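You operate a simulated robot arm through the tools that you are given. There is no shell and no other tool.

You are at the controls of a simulated robot arm. One attempt, no reset.

Task
Change the black line on the grey desk over from HIGH to LOW.
Fine: shut its feed lever T, vent it to 0 bar through J and R, shut both again, then open C; leave the other levers; no red lamp.

It is judged by the outcome, as a careful person would: the job done as asked, and still so three seconds after it is handed in. It fails if anything else is knocked over, pushed out of place, dropped, spilled or broken.

Robot
A 7-joint arm with a two-finger parallel gripper, fixed in place. Base frame: the origin is on the floor under the middle of its stand, x ahead of it, y to its left, z up; the work surface is at about z = 905. Units: mm, degrees, N and s.
It reaches about 1479 mm from its shoulder. Its first joint turns from -166.0 to 166.0 degrees. Payload 4.4 kg.
Tool frame: the origin (TCP) lies between the finger pads and is the grasp point; the fingertips stand 23 mm ahead of it; z points along the fingers, y is the line along which they close. Largest opening 94 mm; finger width 38, thickness 10; the body of the gripper, 54 by 96 mm, starts 39 mm behind the TCP.
Orientation is that of the tool frame in the base frame, as [roll, pitch, yaw] about the fixed x, y, z axes, in that order (R = Rz(yaw) Ry(pitch) Rx(roll)). With the fingers straight down and closing along the base's y, the tool's x points along the base's -x, its y along +y and its z along -z.

Tools
- The arm moves only by the tool servo_tool. Its argument "series" is text: rows parted by semicolons, each of 7 numbers parted by spaces: the finger opening in mm, from 0 to 94, then the shift along the tool's x, y, z in mm, then the turn, a rotation vector about the tool's x, y, z in degrees. In form: jaw dx dy dz rx ry rz; .... A call has 1 to 20 rows; each row shifts and turns the commanded pose from where the row before left it, along the tool's axes as they then stand. Rows are played at 5 a second. More than 50 mm and 8.6 degrees between two rows, or a gripper value outside its range, and nothing of the call is played. A pose out of reach is approached as far as the arm can. The call stops where the force on the tool passes 40 N (or 10 N more than at its start, if that is more) or the arm is blocked; 0.2 s more then pass. Each finger travels about 72 mm/s and halts on what it meets, pressing with about 25 N; the grip force reading is that of the motor and also rises with nothing between the fingers. The clock runs only during rows and for 0.2 s after the last one: add rows that do not move to give the fingers time. It gives the time, the measured TCP pose, the force on the tool (base axes), the opening and the grip force at its end, in the units of the frame above (readings bear some noise), with the torque about the TCP (base axes, N m) and any sound that the robot's microphone picked up.
- Cameras (640 x 400 px; columns grow to the right, rows downward): "scene" is fixed at [222.1, -650.3, 1558.1]; the picture's right is [0.72, -0.70, 0.00], its down [-0.32, -0.33, -0.89] and it looks along [0.62, 0.64, -0.46] (base axes); focal length 324 px, centre (320, 200). "wrist" rides on the gripper at [86, 16, -74] in the tool frame; the picture's right is [-0.18, 0.98, 0.00], its down [-0.58, -0.11, -0.81] and it looks along [-0.79, -0.15, 0.59] (tool axes); focal length 243 px, centre (320, 200). There is no depth. A picture from a camera that has moved, and an enlarged one, comes with that camera's place and axes in the base frame and with its lens.
- get_image(camera): a new picture of that camera. No time passes.
- inspect(camera, box): a new picture of the part [left, top, right, bottom] of that camera's present view, enlarged. No time passes.
- sign_off(): hands the job in; it is judged then, once.

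Nothing tells you positions but the pictures and the camera data. Unless the task says otherwise, let go and move clear before handing in.

The tools are called after "Call:" by a JSON object that holds its "api" and its "payload". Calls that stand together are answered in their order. servo_tool: Moves the arm, as the interface text tells. Its arguments: {"type":"object","properties":{"series":{"type":"string"}},"required":["series"]} The other tools are called the same way: get_image (camera) takes a picture; inspect (camera, box) takes an enlarged picture of a part of a camera's view; sign_off () hands the job in.

At the start:

```text
t: 0.0
ee_pos: [605.1, 65.3, 1243.4]
ee_rot: [-179.9, 0.1, -179.9]
ft_force: [0.0, 0.5, -0.2]
torque: [-0.02, 0.02, -0.01]
width: 94.1
grip_force: 0.0
```

scene: 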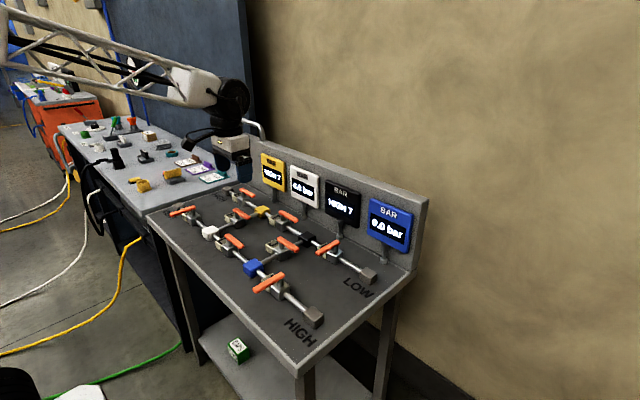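
wrist: 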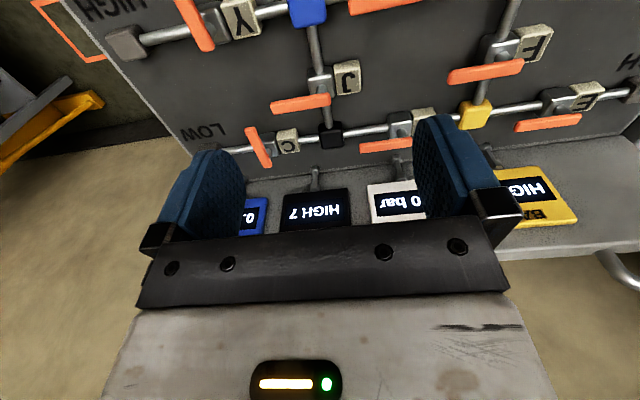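

I see a grey desk with a pipe network, orange levers with letter tags, and four gauges (yellow HIGH?, white 0 bar, black HIGH 7, blue 0 bar). I'll look closer at both views before moving.

Call:
{"api": "inspect", "payload": {"camera": "scene", "box": [140, 140, 300, 240]}}

Call:
{"api": "inspect", "payload": {"camera": "scene", "box": [220, 180, 420, 340]}}

Call:
{"api": "inspect", "payload": {"camera": "wrist", "box": [100, 0, 420, 200]}}

Call:
{"api": "inspect", "payload": {"camera": "wrist", "box": [320, 0, 640, 200]}}

```text
4.00 times, centred on (220, 190) of scene
camera zoom: at [222.1, -650.3, 1558.1], right [0.72, -0.7, 0.0], down [-0.32, -0.33, -0.89], along [0.62, 0.64, -0.46], focal length 1296 px, centre (720, 240)
```

zoom: 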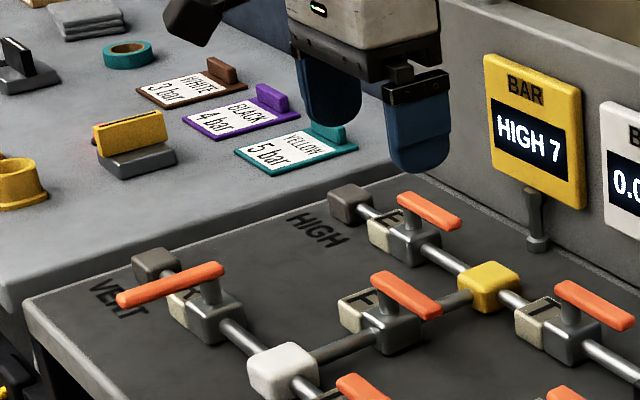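

```text
2.50 times, centred on (320, 260) of scene
camera zoom: at [222.1, -650.3, 1558.1], right [0.72, -0.7, 0.0], down [-0.32, -0.33, -0.89], along [0.62, 0.64, -0.46], focal length 810 px, centre (320, 50)
```

zoom: 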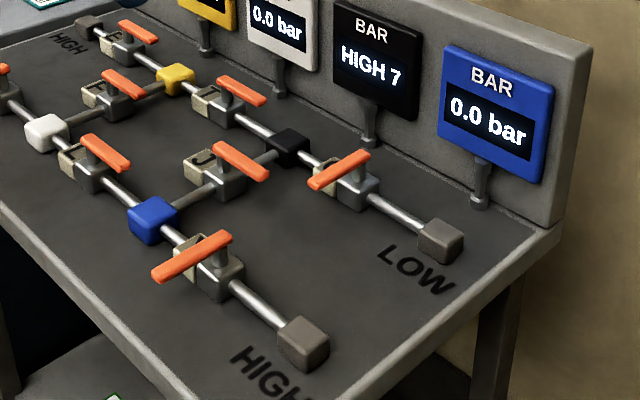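

```text
2.00 times, centred on (260, 100) of wrist
camera zoom: at [516.6, 81.5, 1317.7], right [0.18, 0.98, 0.0], down [0.58, -0.11, 0.81], along [0.79, -0.15, -0.59], focal length 485 px, centre (440, 400)
```

zoom: 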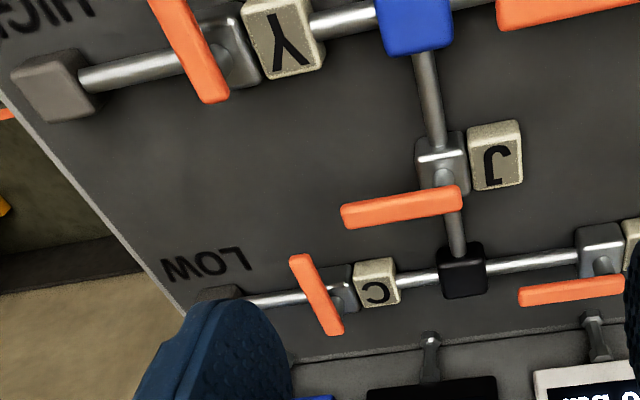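

```text
2.00 times, centred on (480, 100) of wrist
camera zoom: at [516.6, 81.5, 1317.7], right [0.18, 0.98, 0.0], down [0.58, -0.11, 0.81], along [0.79, -0.15, -0.59], focal length 485 px, centre (0, 400)
```

zoom: 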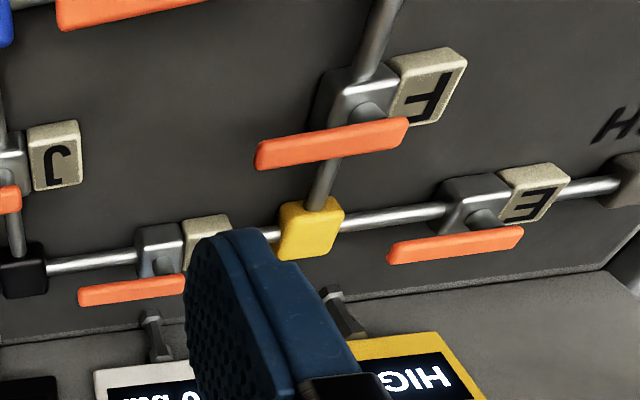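

The black line (black block, gauge HIGH 7) is fed from yellow through T. T's lever lies along the pipe, so it is open. J leads to blue, C to LOW, and R sits between white and VENT; all three levers lie crosswise, so they are shut. The white-blue lever is already open. I'll close the fingers and move over T for a closer look.

Call:
{"api": "servo_tool", "payload": {"series": "60 -27 15 20 0 0 0; 40 -27 15 20 0 0 0; 20 -27 15 20 0 0 0; 0 -27 15 20 0 0 0; 0 -27 15 20 0 0 0; 0 0 0 0 0 0 0; 0 0 0 0 0 0 0"}}

Call:
{"api": "get_image", "payload": {"camera": "wrist"}}

Call:
{"api": "get_image", "payload": {"camera": "scene"}}

```text
t: 1.6
ee_pos: [739.5, 140.7, 1144.8]
ee_rot: [179.9, 0.1, 180.0]
ft_force: [-0.3, -0.2, 0.1]
torque: [-0.03, -0.03, -0.01]
width: 0.0
grip_force: 24.9
```

```text
taken
camera wrist: at [652.6, 156.7, 1219.7], right [0.18, 0.98, 0.0], down [0.58, -0.11, 0.81], along [0.79, -0.15, -0.59], focal length 243 px, centre (320, 200)
```

wrist: 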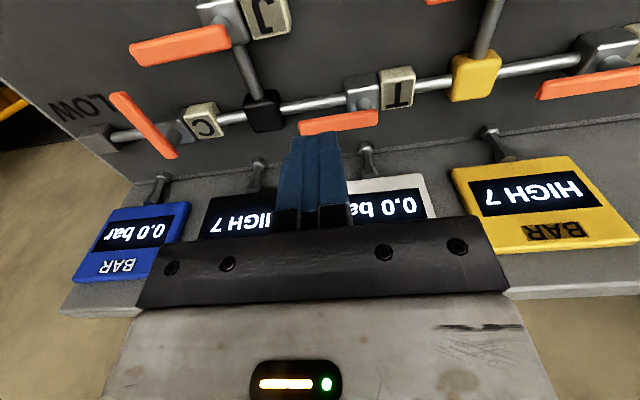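

```text
taken
```

scene: 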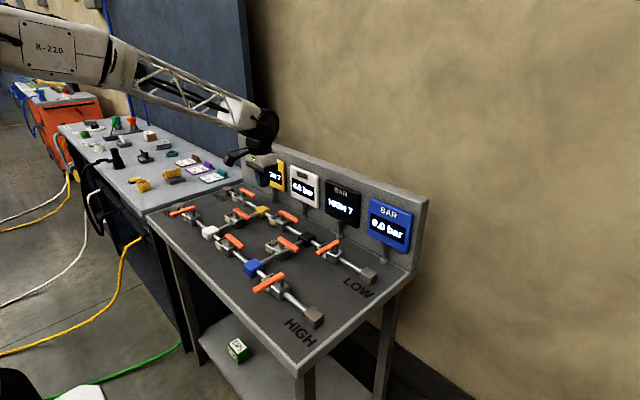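

The fingers are closed and the tool hovers in front of T. I'll enlarge the wrist view to measure T's lever and its pivot, along with J and C.

Call:
{"api": "inspect", "payload": {"camera": "wrist", "box": [240, 40, 480, 190]}}

Call:
{"api": "inspect", "payload": {"camera": "wrist", "box": [80, 0, 320, 150]}}

Call:
{"api": "inspect", "payload": {"camera": "scene", "box": [240, 170, 400, 270]}}

Call:
{"api": "inspect", "payload": {"camera": "scene", "box": [150, 170, 310, 270]}}

```text
2.67 times, centred on (360, 115) of wrist
camera zoom: at [652.6, 156.7, 1219.7], right [0.18, 0.98, 0.0], down [0.58, -0.11, 0.81], along [0.79, -0.15, -0.59], focal length 647 px, centre (213, 427)
```

zoom: 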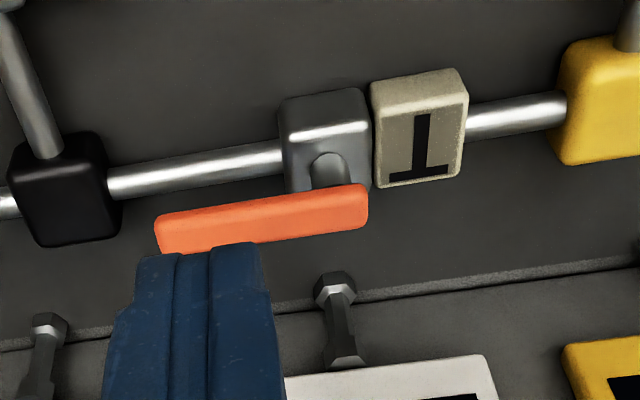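

```text
2.67 times, centred on (200, 75) of wrist
camera zoom: at [652.6, 156.7, 1219.7], right [0.18, 0.98, 0.0], down [0.58, -0.11, 0.81], along [0.79, -0.15, -0.59], focal length 647 px, centre (640, 533)
```

zoom: 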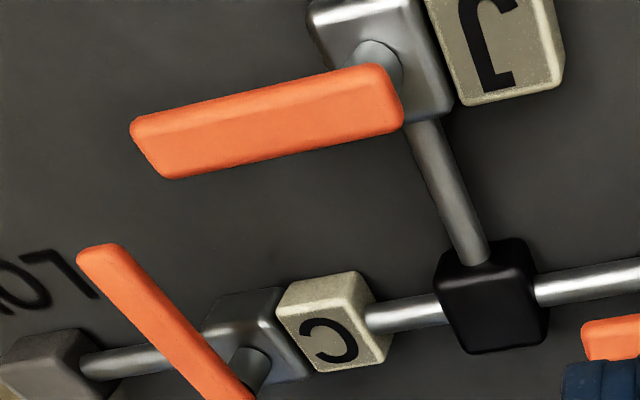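

```text
4.00 times, centred on (320, 220) of scene
camera zoom: at [222.1, -650.3, 1558.1], right [0.72, -0.7, 0.0], down [-0.32, -0.33, -0.89], along [0.62, 0.64, -0.46], focal length 1296 px, centre (320, 120)
```

zoom: 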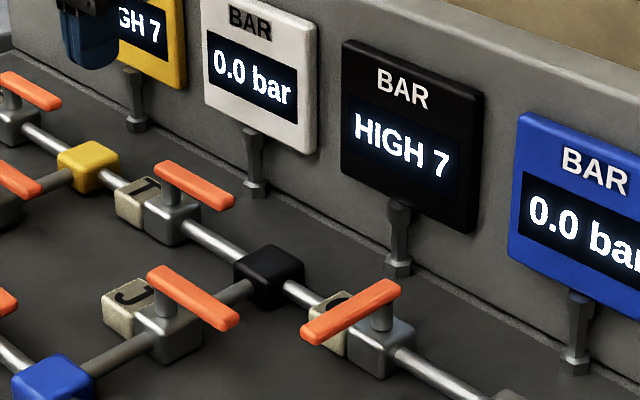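

```text
4.00 times, centred on (230, 220) of scene
camera zoom: at [222.1, -650.3, 1558.1], right [0.72, -0.7, 0.0], down [-0.32, -0.33, -0.89], along [0.62, 0.64, -0.46], focal length 1296 px, centre (680, 120)
```

zoom: 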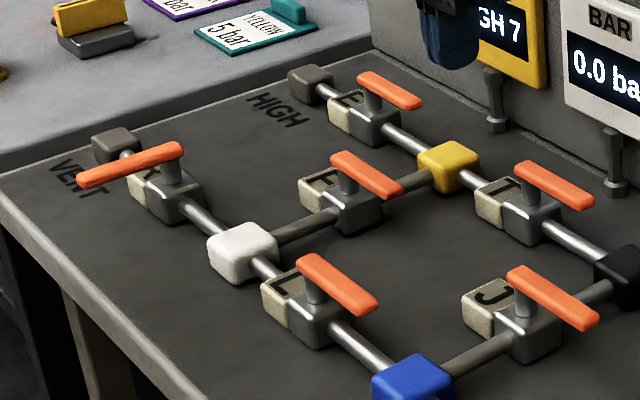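

T's handle runs from about (835, 189) at the pivot end to (837, 97) at the tip. Its top is near z 975 and the gauges stand at x≈940. I'll move to the gauge side of the handle, high up, and check clearance before going down.

Call:
{"api": "servo_tool", "payload": {"series": "0 -33 -6 0 0 0 0; 0 -33 -6 0 0 0 0; 0 -33 -6 0 0 0 0; 0 -33 -6 0 0 0 0; 0 0 0 30 0 0 0; 0 0 0 30 0 0 0; 0 0 0 20 0 0 0; 0 0 0 0 0 0 0"}}

Call:
{"api": "get_image", "payload": {"camera": "wrist"}}

Call:
{"api": "inspect", "payload": {"camera": "scene", "box": [220, 110, 380, 210]}}

```text
t: 3.4
ee_pos: [872.1, 113.9, 1064.3]
ee_rot: [180.0, 0.0, 180.0]
ft_force: [1.2, 0.7, 0.0]
torque: [0.02, -0.01, 0.01]
width: 0.0
grip_force: 24.9
```

```text
taken
camera wrist: at [784.3, 131.9, 1138.7], right [0.18, 0.98, 0.0], down [0.58, -0.11, 0.81], along [0.79, -0.15, -0.59], focal length 243 px, centre (320, 200)
```

wrist: 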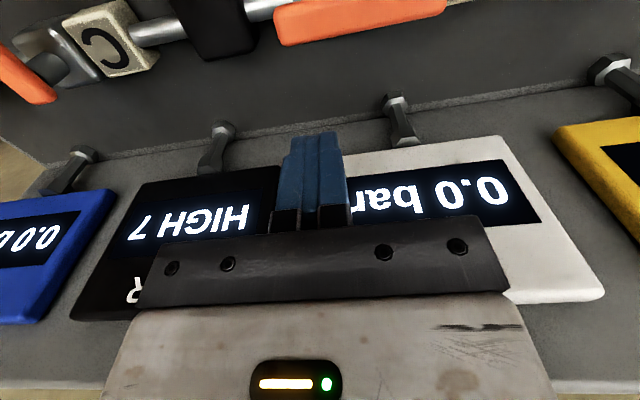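

```text
4.00 times, centred on (300, 160) of scene
camera zoom: at [222.1, -650.3, 1558.1], right [0.72, -0.7, 0.0], down [-0.32, -0.33, -0.89], along [0.62, 0.64, -0.46], focal length 1296 px, centre (400, 360)
```

zoom: 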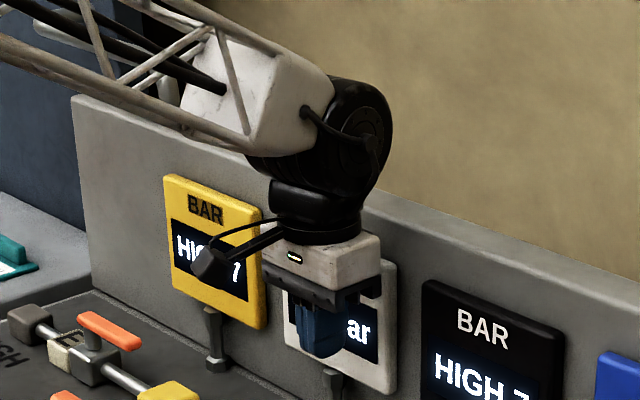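

The clearance to the gauge plates looks to be about 35 mm. I'll descend part way and check where the fingers sit against T's handle.

Call:
{"api": "servo_tool", "payload": {"series": "0 0 0 25 0 0 0; 0 0 0 25 0 0 0; 0 0 0 15 0 0 0; 0 0 0 0 0 0 0"}}

Call:
{"api": "get_image", "payload": {"camera": "wrist"}}

Call:
{"api": "inspect", "payload": {"camera": "scene", "box": [220, 150, 380, 250]}}

```text
t: 4.4
ee_pos: [871.5, 115.9, 999.0]
ee_rot: [-179.9, 0.0, -180.0]
ft_force: [-0.3, -0.2, 0.1]
torque: [-0.01, -0.01, -0.03]
width: 0.0
grip_force: 25.1
```

```text
taken
camera wrist: at [784.6, 132.6, 1073.2], right [0.18, 0.98, 0.0], down [0.58, -0.11, 0.81], along [0.79, -0.15, -0.59], focal length 243 px, centre (320, 200)
```

wrist: 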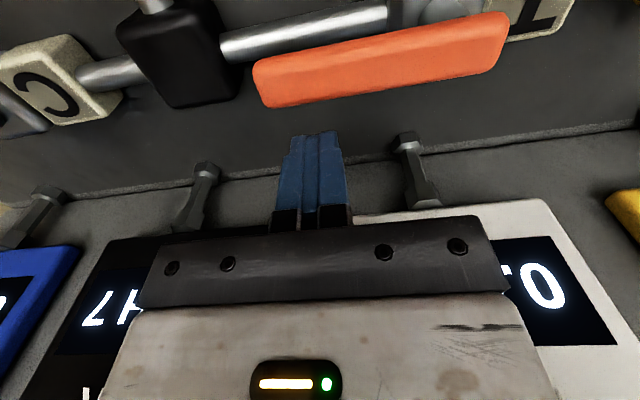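

```text
4.00 times, centred on (300, 200) of scene
camera zoom: at [222.1, -650.3, 1558.1], right [0.72, -0.7, 0.0], down [-0.32, -0.33, -0.89], along [0.62, 0.64, -0.46], focal length 1296 px, centre (400, 200)
```

zoom: 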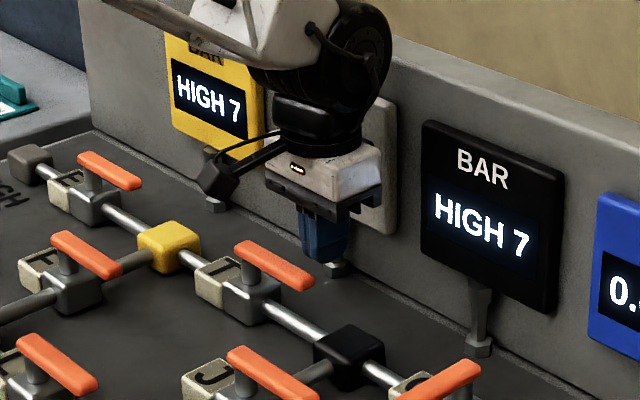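

T's handle lies just in front of the fingers, with about a 6–9 mm gap. I'll go down until the fingertips overlap the handle's height (tip z≈955) and check.

Call:
{"api": "servo_tool", "payload": {"series": "0 0 0 7 0 0 0; 0 0 0 7 0 0 0; 0 0 0 7 0 0 0; 0 0 0 0 0 0 0"}}

Call:
{"api": "get_image", "payload": {"camera": "wrist"}}

Call:
{"api": "inspect", "payload": {"camera": "scene", "box": [240, 180, 350, 250]}}

```text
t: 5.4
ee_pos: [870.8, 116.5, 978.2]
ee_rot: [179.9, 0.1, -179.9]
ft_force: [-0.2, 0.5, 0.6]
torque: [0.04, -0.01, -0.02]
width: 0.0
grip_force: 25.2
```

```text
taken
camera wrist: at [784.4, 133.0, 1052.3], right [0.18, 0.98, 0.0], down [0.58, -0.11, 0.81], along [0.79, -0.15, -0.59], focal length 243 px, centre (320, 200)
```

wrist: 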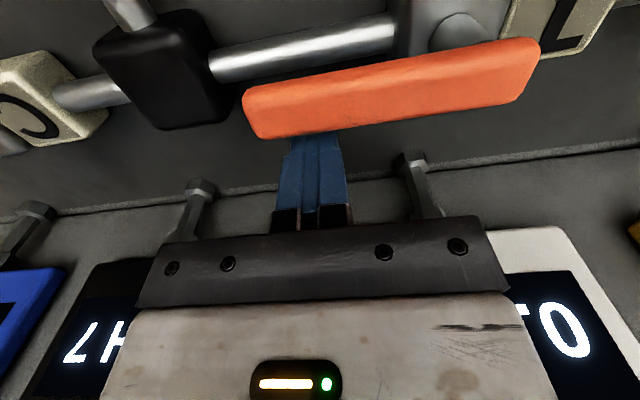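

```text
5.71 times, centred on (295, 215) of scene
camera zoom: at [222.1, -650.3, 1558.1], right [0.72, -0.7, 0.0], down [-0.32, -0.33, -0.89], along [0.62, 0.64, -0.46], focal length 1851 px, centre (463, 114)
```

zoom: 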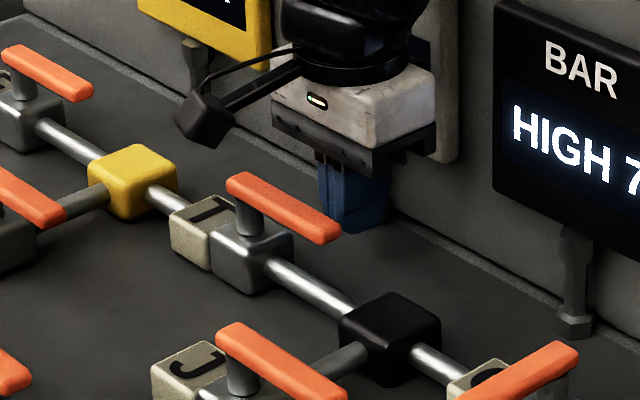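

The fingertips are now behind T's handle, with the handle covering them in the view. I'll start the sweep toward the operator side (clockwise, to crosswise), first about 30°.

Call:
{"api": "servo_tool", "payload": {"series": "0 5.5 -2.2 0 0 0 0; 0 5.5 -2.2 0 0 0 0; 0 7.6 -2.7 0 0 0 0; 0 7.6 -2.7 0 0 0 0; 0 8.6 -0.5 0 0 0 0; 0 8.6 -0.5 0 0 0 0; 0 0 0 0 0 0 0"}}

Call:
{"api": "get_image", "payload": {"camera": "wrist"}}

Call:
{"api": "inspect", "payload": {"camera": "scene", "box": [240, 160, 400, 260]}}

```text
t: 7.0
ee_pos: [825.3, 104.1, 977.7]
ee_rot: [-180.0, 0.1, 180.0]
ft_force: [0.2, 0.4, -0.1]
torque: [0.02, -0.04, 0.04]
width: 0.0
grip_force: 25.4
```

```text
taken
camera wrist: at [739.6, 121.4, 1051.7], right [0.18, 0.98, 0.0], down [0.58, -0.11, 0.81], along [0.79, -0.15, -0.59], focal length 243 px, centre (320, 200)
```

wrist: 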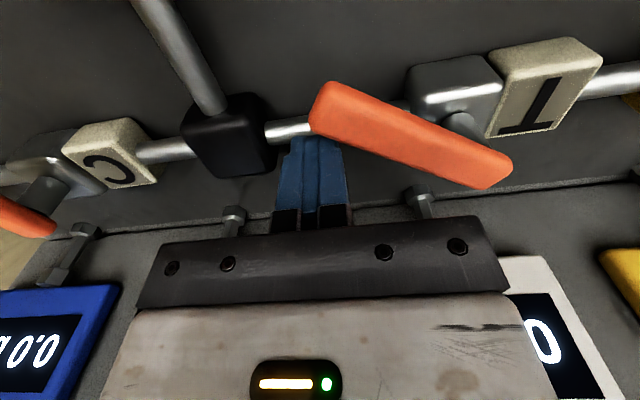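

```text
4.00 times, centred on (320, 210) of scene
camera zoom: at [222.1, -650.3, 1558.1], right [0.72, -0.7, 0.0], down [-0.32, -0.33, -0.89], along [0.62, 0.64, -0.46], focal length 1296 px, centre (320, 160)
```

zoom: 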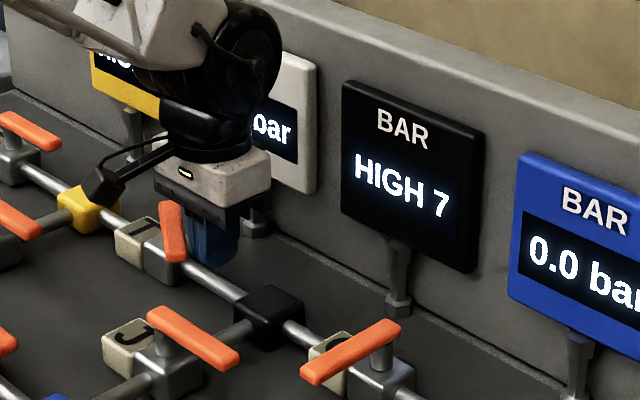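

The lever is turning freely, now about 35° round, and contact is near its tip. I'll continue the arc a little closer to the pivot until it is fully crosswise.

Call:
{"api": "servo_tool", "payload": {"series": "0 4.5 6.5 0 0 0 0; 0 4.5 6.5 0 0 0 0; 0 6.8 4.6 0 0 0 0; 0 6.8 4.6 0 0 0 0; 0 6.1 6.5 0 0 0 0; 0 6.1 6.5 0 0 0 0; 0 3.8 8.4 0 0 0 0; 0 3.8 8.4 0 0 0 0; 0 0 0 0 0 0 0"}}

Call:
{"api": "get_image", "payload": {"camera": "wrist"}}

Call:
{"api": "inspect", "payload": {"camera": "scene", "box": [200, 160, 360, 260]}}

```text
t: 9.2
ee_pos: [785.2, 154.6, 975.6]
ee_rot: [-180.0, 0.1, 180.0]
ft_force: [3.7, -16.1, -0.1]
torque: [-0.01, -0.05, -0.4]
width: 0.0
grip_force: 24.9
stopped in row 9: the force on the tool passed its limit at 41 N (the readings are from after the stop); the commanded pose is now the measured one
```

```text
taken
camera wrist: at [697.7, 172.1, 1052.2], right [0.19, 0.98, 0.0], down [0.58, -0.11, 0.81], along [0.79, -0.15, -0.59], focal length 243 px, centre (320, 200)
```

wrist: 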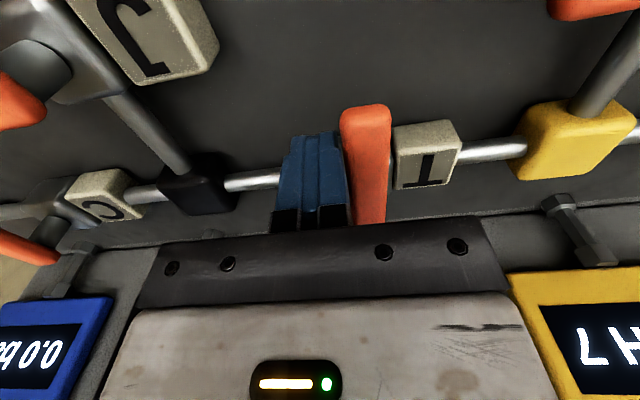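

```text
4.00 times, centred on (280, 210) of scene
camera zoom: at [222.1, -650.3, 1558.1], right [0.72, -0.7, 0.0], down [-0.32, -0.33, -0.89], along [0.62, 0.64, -0.46], focal length 1296 px, centre (480, 160)
```

zoom: 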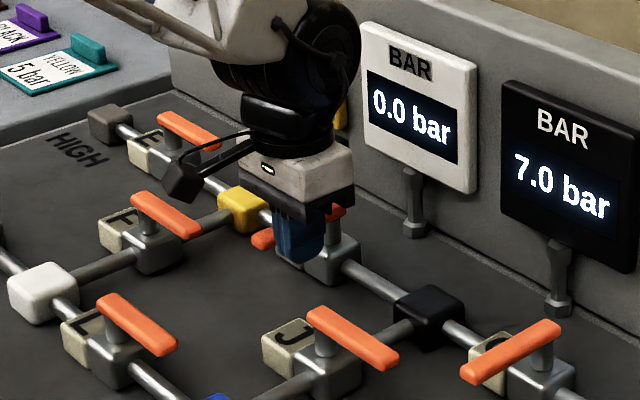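

T is fully crosswise against its stop, and the black gauge now reads 7.0 bar instead of HIGH 7, so it is isolated. Next I'll back off, lift, and go to the operator side of J's handle, which points to −y from a pivot near (724, 45).

Call:
{"api": "servo_tool", "payload": {"series": "0 0 -5 0 0 0 0; 0 0 -5 0 0 0 0; 0 0 0 -25 0 0 0; 0 0 0 -25 0 0 0; 0 0 0 -25 0 0 0; 0 19.4 -31.3 0 0 0 0; 0 19.4 -31.3 0 0 0 0; 0 19.4 -31.3 0 0 0 0; 0 19.4 -31.3 0 0 0 0; 0 19.4 -31.3 0 0 0 0; 0 0 0 0 0 0 0"}}

Call:
{"api": "get_image", "payload": {"camera": "wrist"}}

Call:
{"api": "get_image", "payload": {"camera": "scene"}}

Call:
{"api": "inspect", "payload": {"camera": "scene", "box": [200, 160, 360, 260]}}

```text
t: 11.6
ee_pos: [686.8, -11.1, 1053.6]
ee_rot: [-180.0, 0.0, 179.9]
ft_force: [0.4, -0.9, -0.3]
torque: [0.0, -0.01, -0.02]
width: 0.0
grip_force: 25.0
```

```text
taken
camera wrist: at [599.6, 6.0, 1127.9], right [0.18, 0.98, 0.0], down [0.58, -0.11, 0.81], along [0.79, -0.15, -0.59], focal length 243 px, centre (320, 200)
```

wrist: 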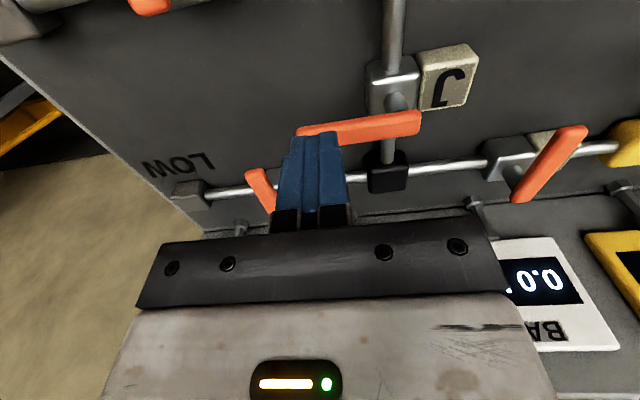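

```text
taken
```

scene: 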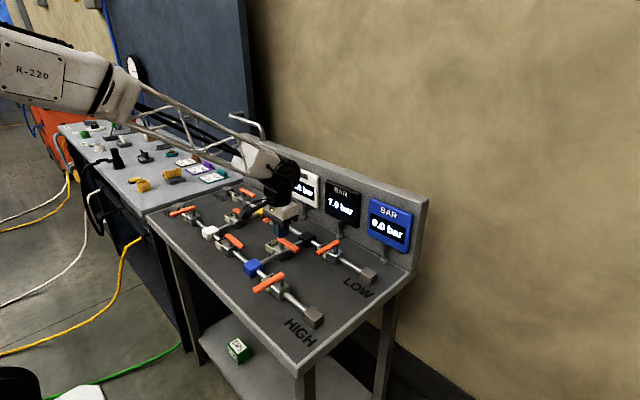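

```text
4.00 times, centred on (280, 210) of scene
camera zoom: at [222.1, -650.3, 1558.1], right [0.72, -0.7, 0.0], down [-0.32, -0.33, -0.89], along [0.62, 0.64, -0.46], focal length 1296 px, centre (480, 160)
```

zoom: 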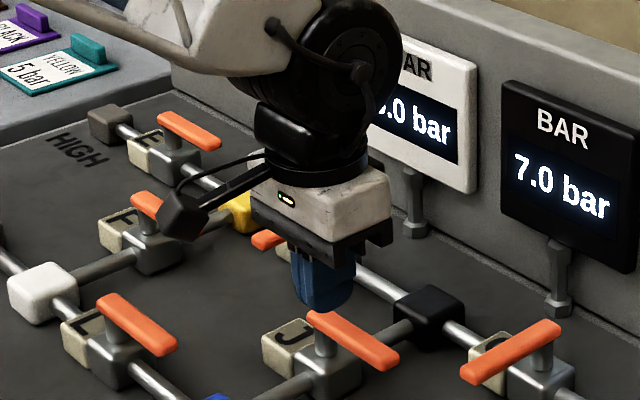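

J's handle is just beyond the fingers, with its pivot end near (724, 57) and its tip near y −32. I'll descend on its operator side and check.

Call:
{"api": "servo_tool", "payload": {"series": "0 0 0 25 0 0 0; 0 0 0 25 0 0 0; 0 0 0 15 0 0 0; 0 0 0 10 0 0 0; 0 0 0 0 0 0 0"}}

Call:
{"api": "get_image", "payload": {"camera": "wrist"}}

Call:
{"api": "inspect", "payload": {"camera": "scene", "box": [200, 190, 360, 290]}}

```text
t: 12.8
ee_pos: [687.8, -11.4, 978.7]
ee_rot: [180.0, 0.0, 179.9]
ft_force: [-0.6, -0.3, -1.0]
torque: [0.02, 0.0, 0.01]
width: 0.1
grip_force: 24.6
```

```text
taken
camera wrist: at [600.9, 6.5, 1052.5], right [0.19, 0.98, 0.0], down [0.58, -0.11, 0.81], along [0.79, -0.15, -0.59], focal length 243 px, centre (320, 200)
```

wrist: 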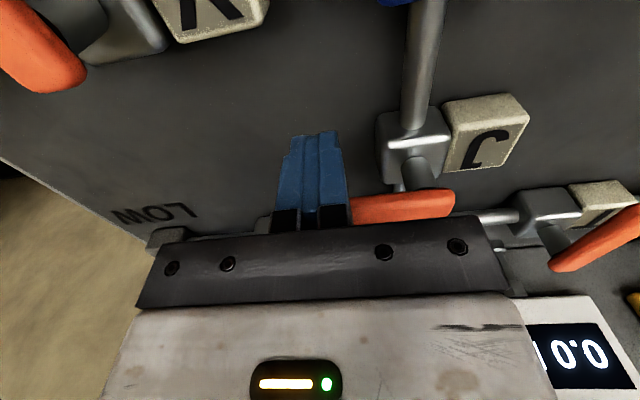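

```text
4.00 times, centred on (280, 240) of scene
camera zoom: at [222.1, -650.3, 1558.1], right [0.72, -0.7, 0.0], down [-0.32, -0.33, -0.89], along [0.62, 0.64, -0.46], focal length 1296 px, centre (480, 40)
```

zoom: 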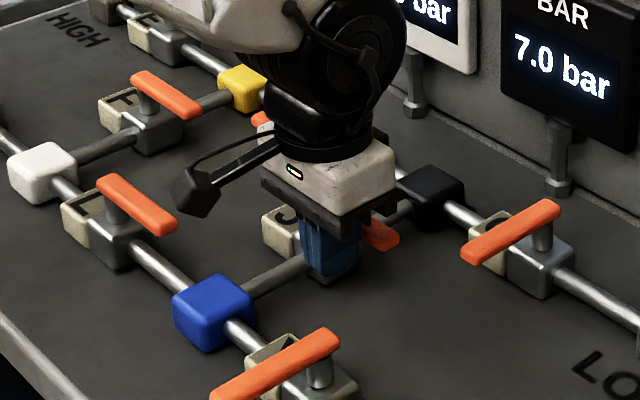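

The fingertips are down beside J's handle. I'll start pushing it toward +x, the expected opening way, watching the force for a stop in case it opens the other way.

Call:
{"api": "servo_tool", "payload": {"series": "0 -4.6 0.2 0 0 0 0; 0 -4.6 0.2 0 0 0 0; 0 -6.6 -2.3 0 0 0 0; 0 -6.7 -2.3 0 0 0 0; 0 -7.3 0 0 0 0 0; 0 -7.4 0 0 0 0 0; 0 0 0 0 0 0 0"}}

Call:
{"api": "get_image", "payload": {"camera": "wrist"}}

Call:
{"api": "inspect", "payload": {"camera": "scene", "box": [220, 170, 380, 270]}}

```text
t: 13.5
ee_pos: [696.9, -10.6, 977.4]
ee_rot: [-180.0, -0.2, 180.0]
ft_force: [-30.7, -0.8, 13.3]
torque: [0.06, -0.26, 0.23]
width: 0.3
grip_force: 25.1
stopped in row 3: the force on the tool passed its limit at 58 N (the readings are from after the stop); the commanded pose is now the measured one
```

```text
taken
camera wrist: at [609.2, 6.4, 1053.0], right [0.18, 0.98, 0.0], down [0.58, -0.11, 0.8], along [0.79, -0.15, -0.59], focal length 243 px, centre (320, 200)
```

wrist: 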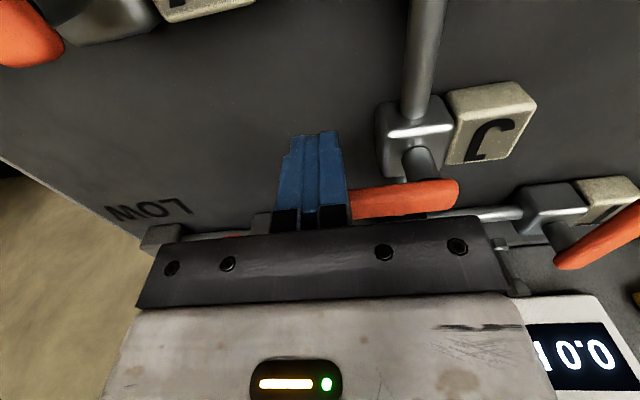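

```text
4.00 times, centred on (300, 220) of scene
camera zoom: at [222.1, -650.3, 1558.1], right [0.72, -0.7, 0.0], down [-0.32, -0.33, -0.89], along [0.62, 0.64, -0.46], focal length 1296 px, centre (400, 120)
```

zoom: 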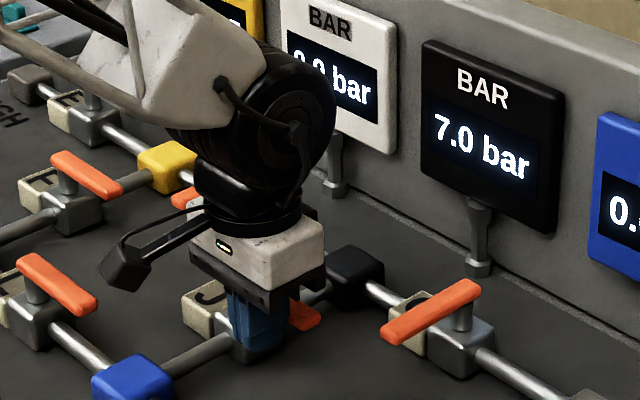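

J is blocked in that direction, so its stop is there and it must open toward −x. The lever hasn't moved. I'll back off, hop over to the far (+x) side of J's handle, and come down there.

Call:
{"api": "servo_tool", "payload": {"series": "0 5 0 0 0 0 0; 0 5 0 0 0 0 0; 0 0 0 -25 0 0 0; 0 0 0 -25 0 0 0; 0 0 0 -20 0 0 0; 0 -25 -1 0 0 0 0; 0 -25 -1 0 0 0 0; 0 -26 0 0 0 0 0; 0 0 0 0 0 0 0"}}

Call:
{"api": "get_image", "payload": {"camera": "wrist"}}

Call:
{"api": "inspect", "payload": {"camera": "scene", "box": [220, 170, 380, 270]}}

```text
t: 15.5
ee_pos: [763.3, -12.9, 1050.2]
ee_rot: [180.0, -0.2, -179.9]
ft_force: [0.9, 0.2, -0.3]
torque: [0.01, -0.02, -0.01]
width: 0.0
grip_force: 25.0
```

```text
taken
camera wrist: at [677.1, 3.6, 1124.0], right [0.18, 0.98, 0.0], down [0.58, -0.11, 0.8], along [0.79, -0.15, -0.59], focal length 243 px, centre (320, 200)
```

wrist: 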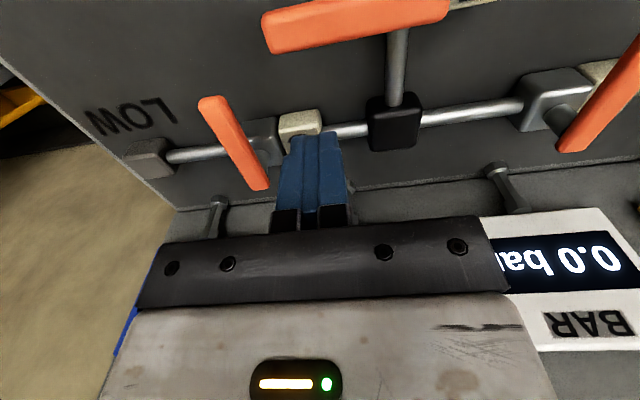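

```text
4.00 times, centred on (300, 220) of scene
camera zoom: at [222.1, -650.3, 1558.1], right [0.72, -0.7, 0.0], down [-0.32, -0.33, -0.89], along [0.62, 0.64, -0.46], focal length 1296 px, centre (400, 120)
```

zoom: 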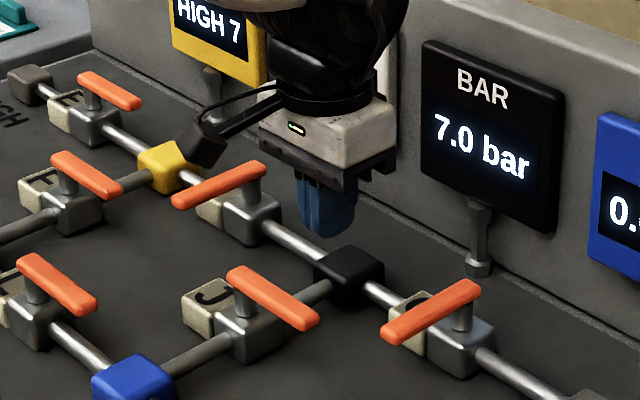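

The levers are unchanged, and J still points to −y just behind the fingers' operator side. I'll descend on its far side.

Call:
{"api": "servo_tool", "payload": {"series": "0 0 0 25 0 0 0; 0 0 0 25 0 0 0; 0 0 0 12 0 0 0; 0 0 0 10 0 0 0; 0 0 0 0 0 0 0"}}

Call:
{"api": "get_image", "payload": {"camera": "wrist"}}

Call:
{"api": "inspect", "payload": {"camera": "scene", "box": [220, 170, 380, 270]}}

```text
t: 16.7
ee_pos: [762.5, -13.1, 976.2]
ee_rot: [-180.0, -0.1, 179.9]
ft_force: [0.0, -0.2, 0.2]
torque: [-0.02, 0.02, -0.02]
width: 0.0
grip_force: 25.1
```

```text
taken
camera wrist: at [676.8, 3.9, 1051.0], right [0.18, 0.98, 0.0], down [0.58, -0.11, 0.8], along [0.79, -0.15, -0.59], focal length 243 px, centre (320, 200)
```

wrist: 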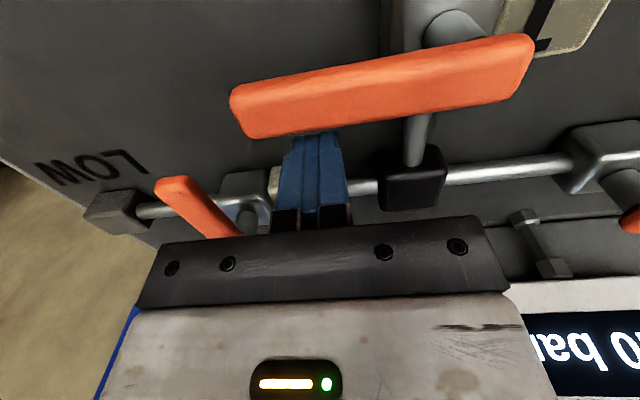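

```text
4.00 times, centred on (300, 220) of scene
camera zoom: at [222.1, -650.3, 1558.1], right [0.72, -0.7, 0.0], down [-0.32, -0.33, -0.89], along [0.62, 0.64, -0.46], focal length 1296 px, centre (400, 120)
```

zoom: 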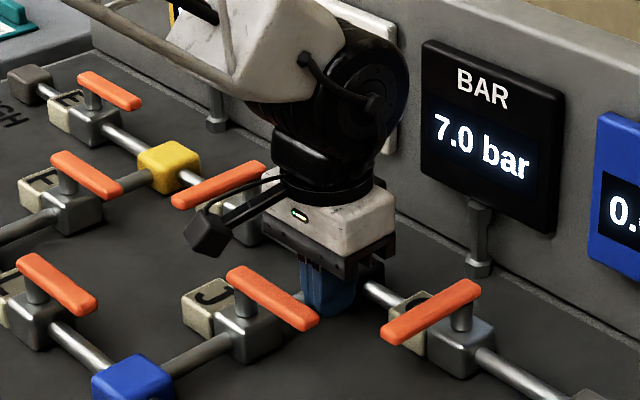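

The fingers are on the far side of J's handle. I'll sweep it toward −x, first part of the arc.

Call:
{"api": "servo_tool", "payload": {"series": "0 5.7 0 0 0 0 0; 0 5.8 0 0 0 0 0; 0 6.6 -1.3 0 0 0 0; 0 6.7 -1.3 0 0 0 0; 0 7.3 0 0 0 0 0; 0 7.4 0 0 0 0 0; 0 0 0 0 0 0 0"}}

Call:
{"api": "get_image", "payload": {"camera": "wrist"}}

Call:
{"api": "get_image", "payload": {"camera": "scene"}}

```text
t: 18.3
ee_pos: [723.1, -15.1, 975.7]
ee_rot: [180.0, -0.2, 180.0]
ft_force: [0.4, 0.8, -0.2]
torque: [-0.01, 0.01, 0.0]
width: 0.0
grip_force: 24.8
```

```text
taken
camera wrist: at [636.7, 1.6, 1050.4], right [0.18, 0.98, 0.0], down [0.58, -0.11, 0.8], along [0.79, -0.15, -0.59], focal length 243 px, centre (320, 200)
```

wrist: 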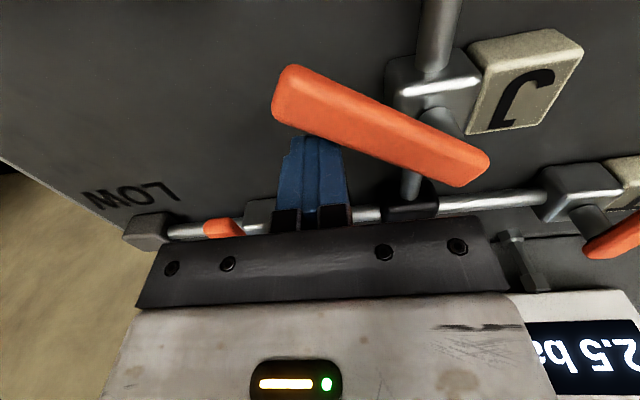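

```text
taken
```

scene: 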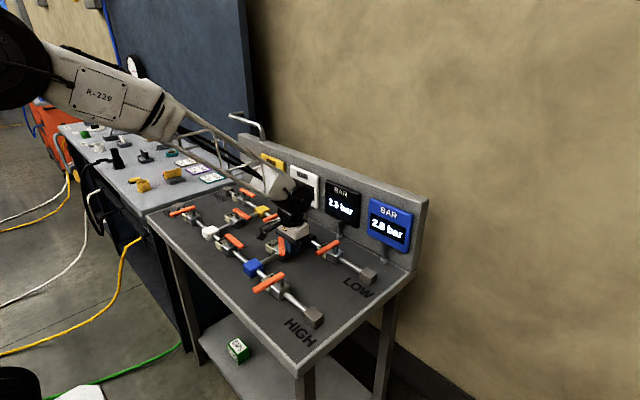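

J is swinging toward −x and the pressure is spreading into blue and white, at about 2.5 bar. I'll finish the arc to fully open.

Call:
{"api": "servo_tool", "payload": {"series": "0 7.8 1.5 0 0 0 0; 0 7.8 1.6 0 0 0 0; 0 6.8 4.6 0 0 0 0; 0 6.8 4.7 0 0 0 0; 0 6.1 6.5 0 0 0 0; 0 6.1 6.5 0 0 0 0; 0 3 7.5 0 0 0 0; 0 3 8 0 0 0 0; 0 0 0 0 0 0 0"}}

Call:
{"api": "get_image", "payload": {"camera": "wrist"}}

Call:
{"api": "inspect", "payload": {"camera": "scene", "box": [240, 150, 420, 270]}}

```text
t: 20.1
ee_pos: [676.5, 23.2, 976.5]
ee_rot: [-179.9, -0.2, 179.8]
ft_force: [3.8, -22.0, -4.2]
torque: [-0.02, 0.1, -0.51]
width: 0.0
grip_force: 25.3
stopped in row 9: the force on the tool passed its limit at 46 N (the readings are from after the stop); the commanded pose is now the measured one
```

```text
taken
camera wrist: at [589.5, 40.0, 1050.6], right [0.19, 0.98, 0.0], down [0.58, -0.11, 0.81], along [0.79, -0.15, -0.59], focal length 243 px, centre (320, 200)
```

wrist: 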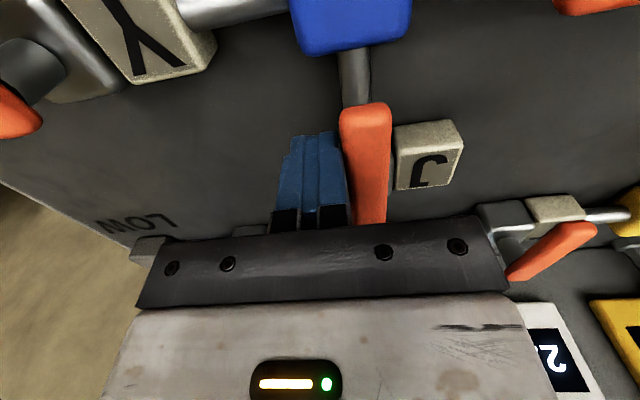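

```text
3.33 times, centred on (330, 210) of scene
camera zoom: at [222.1, -650.3, 1558.1], right [0.72, -0.7, 0.0], down [-0.32, -0.33, -0.89], along [0.62, 0.64, -0.46], focal length 1080 px, centre (287, 167)
```

zoom: 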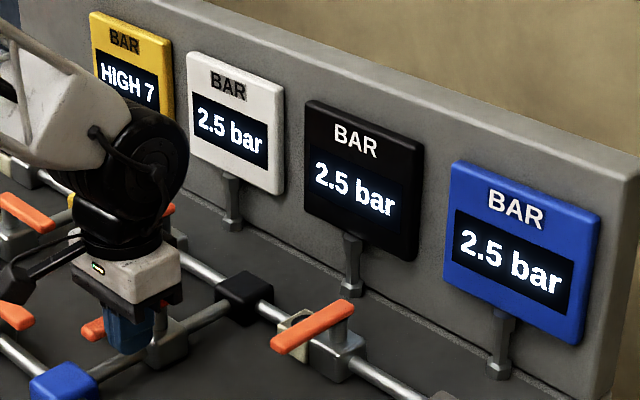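

J is fully open, and white, black and blue all read 2.5 bar with no red lamp. Next I'll back off, lift, and travel to the +y side of R's handle, expected around (613, 440) and pointing to −x.

Call:
{"api": "servo_tool", "payload": {"series": "0 0 -5 0 0 0 0; 0 0 -5 0 0 0 0; 0 0 0 -30 0 0 0; 0 0 0 -30 0 0 0; 0 0 0 -30 0 0 0; 0 10.7 40.8 0 0 0 0; 0 10.7 40.8 0 0 0 0; 0 10.7 40.8 0 0 0 0; 0 10.7 40.8 0 0 0 0; 0 10.7 40.8 0 0 0 0; 0 10.7 40.8 0 0 0 0; 0 10.7 40.8 0 0 0 0; 0 10.7 40.8 0 0 0 0; 0 10.7 40.8 0 0 0 0; 0 10.7 40.8 0 0 0 0; 0 10.7 40.8 0 0 0 0; 0 0 0 0 0 0 0"}}

Call:
{"api": "get_image", "payload": {"camera": "wrist"}}

Call:
{"api": "get_image", "payload": {"camera": "scene"}}

Call:
{"api": "inspect", "payload": {"camera": "scene", "box": [140, 160, 300, 260]}}

```text
t: 23.7
ee_pos: [560.0, 463.4, 1067.4]
ee_rot: [-179.8, -0.1, 179.9]
ft_force: [-0.1, -0.2, 0.0]
torque: [0.0, -0.01, -0.01]
width: 0.0
grip_force: 25.1
```

```text
taken
camera wrist: at [474.0, 480.6, 1141.3], right [0.19, 0.98, 0.0], down [0.58, -0.11, 0.81], along [0.79, -0.15, -0.59], focal length 243 px, centre (320, 200)
```

wrist: 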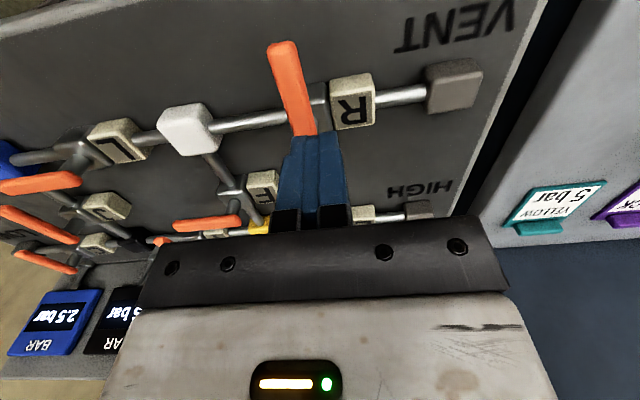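

```text
taken
```

scene: 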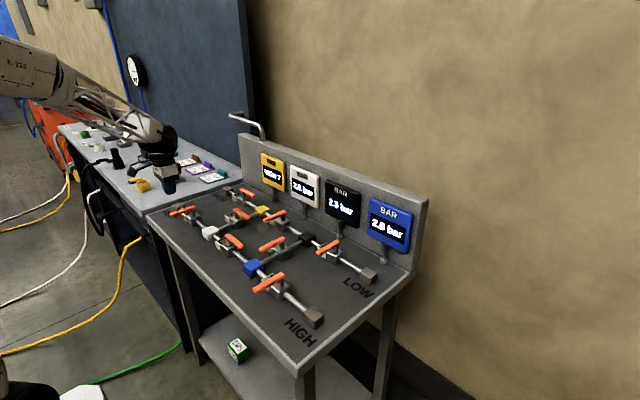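

```text
4.00 times, centred on (220, 210) of scene
camera zoom: at [222.1, -650.3, 1558.1], right [0.72, -0.7, 0.0], down [-0.32, -0.33, -0.89], along [0.62, 0.64, -0.46], focal length 1296 px, centre (720, 160)
```

zoom: 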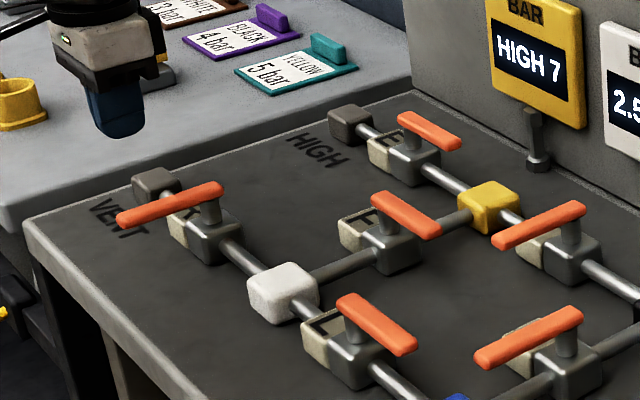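

R's handle lies near y≈443 with its tip at x≈535 and its pivot near (611, 442). I'll shift 7 mm further to +y for clearance, then descend.

Call:
{"api": "servo_tool", "payload": {"series": "0 0 7 0 0 0 0; 0 0 0 30 0 0 0; 0 0 0 25 0 0 0; 0 0 0 20 0 0 0; 0 0 0 14 0 0 0; 0 0 0 0 0 0 0"}}

Call:
{"api": "get_image", "payload": {"camera": "wrist"}}

Call:
{"api": "inspect", "payload": {"camera": "scene", "box": [140, 160, 300, 260]}}

```text
t: 25.1
ee_pos: [560.1, 469.8, 976.8]
ee_rot: [-179.9, 0.0, 179.8]
ft_force: [0.7, 0.4, -0.5]
torque: [0.0, -0.04, -0.05]
width: 0.0
grip_force: 25.1
```

```text
taken
camera wrist: at [472.5, 486.4, 1050.5], right [0.19, 0.98, 0.0], down [0.58, -0.11, 0.81], along [0.79, -0.15, -0.59], focal length 243 px, centre (320, 200)
```

wrist: 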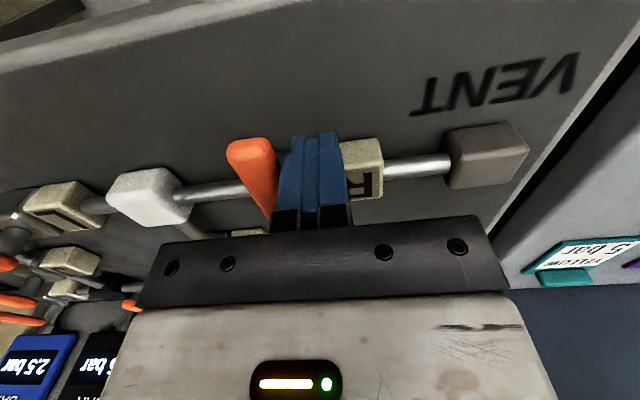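

```text
4.00 times, centred on (220, 210) of scene
camera zoom: at [222.1, -650.3, 1558.1], right [0.72, -0.7, 0.0], down [-0.32, -0.33, -0.89], along [0.62, 0.64, -0.46], focal length 1296 px, centre (720, 160)
```

zoom: 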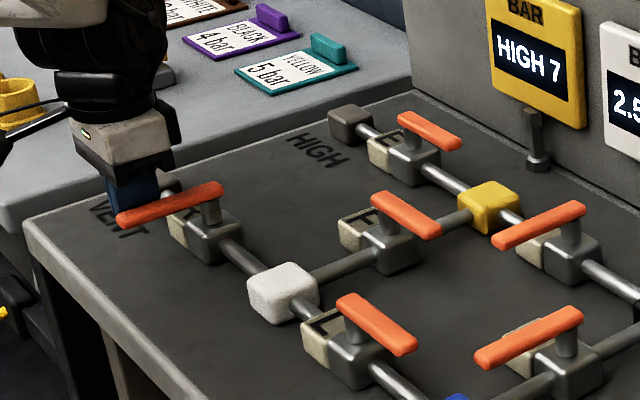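

The fingers are on the +y side of R's handle. I'll sweep it toward −y, first half.

Call:
{"api": "servo_tool", "payload": {"series": "0 2 -5 0 0 0 0; 0 2 -5 0 0 0 0; 0 3.4 -5.6 0 0 0 0; 0 3.4 -5.6 0 0 0 0; 0 1.6 -7 0 0 0 0; 0 1.7 -7.1 0 0 0 0; 0 -1.2 -7.5 0 0 0 0; 0 -1.3 -7.5 0 0 0 0; 0 0 0 0 0 0 0"}}

Call:
{"api": "get_image", "payload": {"camera": "wrist"}}

Call:
{"api": "get_image", "payload": {"camera": "scene"}}

```text
t: 27.1
ee_pos: [548.8, 418.4, 976.2]
ee_rot: [-179.8, 0.0, 179.9]
ft_force: [0.6, -1.0, -0.5]
torque: [0.02, -0.05, 0.03]
width: 0.0
grip_force: 25.1
```

```text
taken
camera wrist: at [461.2, 436.4, 1051.1], right [0.19, 0.98, 0.0], down [0.58, -0.11, 0.81], along [0.79, -0.15, -0.59], focal length 243 px, centre (320, 200)
```

wrist: 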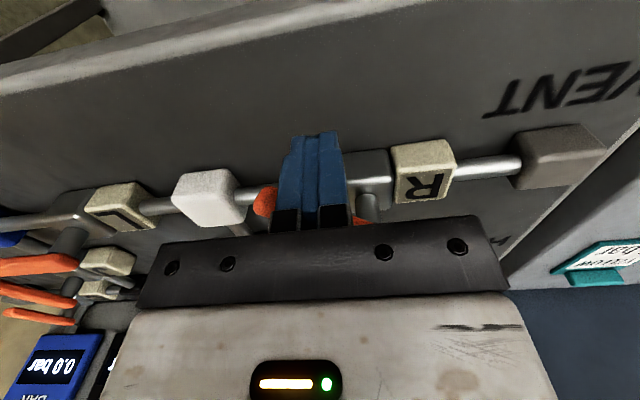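

```text
taken
```

scene: 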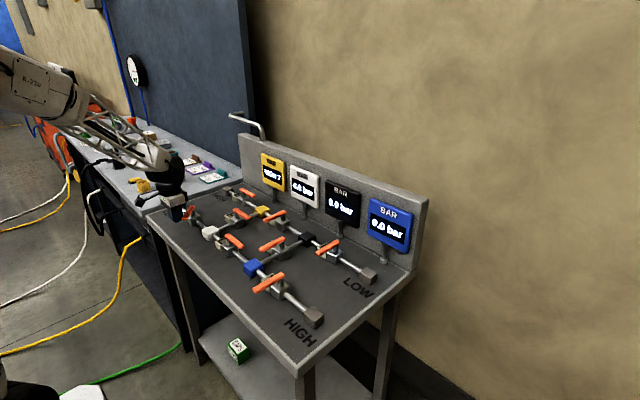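

The gauges are dropping to 0.0, with R partly open. I'll finish opening R to its stop so it vents fully.

Call:
{"api": "servo_tool", "payload": {"series": "0 -4.5 -5.7 0 0 0 0; 0 -4.6 -5.8 0 0 0 0; 0 -5.8 -5.4 0 0 0 0; 0 -5.8 -5.5 0 0 0 0; 0 -7.4 -4.6 0 0 0 0; 0 -7.5 -4.7 0 0 0 0; 0 0 0 0 0 0 0"}}

Call:
{"api": "get_image", "payload": {"camera": "wrist"}}

Call:
{"api": "inspect", "payload": {"camera": "scene", "box": [250, 140, 420, 250]}}

Call:
{"api": "inspect", "payload": {"camera": "scene", "box": [140, 160, 300, 260]}}

```text
t: 28.7
ee_pos: [583.9, 387.0, 975.8]
ee_rot: [-179.9, -0.1, 179.7]
ft_force: [0.8, 0.0, 0.0]
torque: [0.02, 0.02, 0.0]
width: 0.2
grip_force: 25.1
```

```text
taken
camera wrist: at [496.7, 404.8, 1050.3], right [0.19, 0.98, 0.0], down [0.58, -0.11, 0.81], along [0.79, -0.15, -0.59], focal length 243 px, centre (320, 200)
```

wrist: 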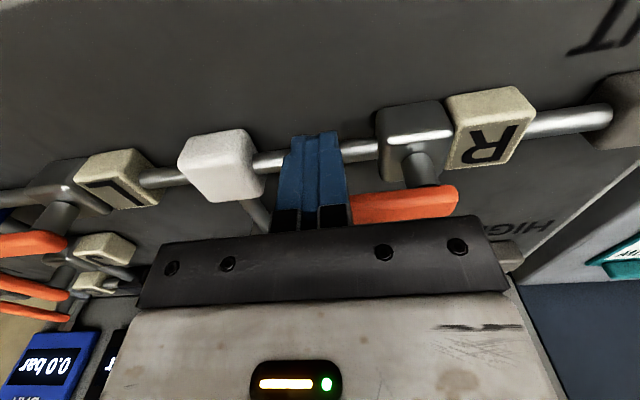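

```text
3.64 times, centred on (335, 195) of scene
camera zoom: at [222.1, -650.3, 1558.1], right [0.72, -0.7, 0.0], down [-0.32, -0.33, -0.89], along [0.62, 0.64, -0.46], focal length 1178 px, centre (266, 218)
```

zoom: 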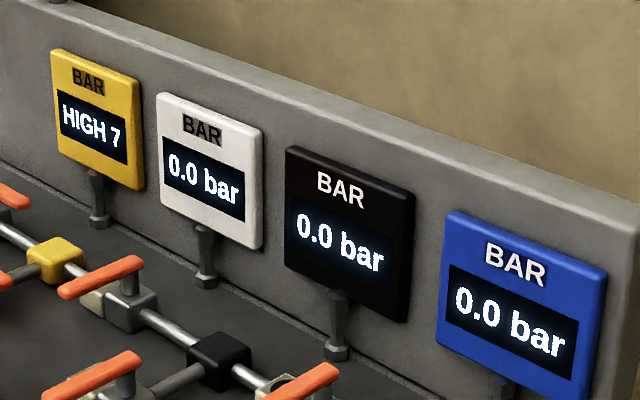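

```text
4.00 times, centred on (220, 210) of scene
camera zoom: at [222.1, -650.3, 1558.1], right [0.72, -0.7, 0.0], down [-0.32, -0.33, -0.89], along [0.62, 0.64, -0.46], focal length 1296 px, centre (720, 160)
```

zoom: 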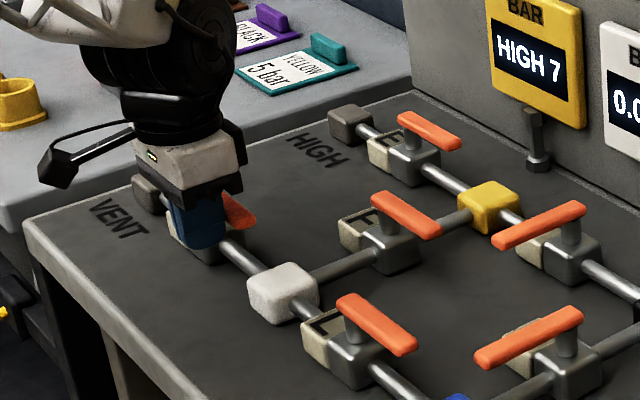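

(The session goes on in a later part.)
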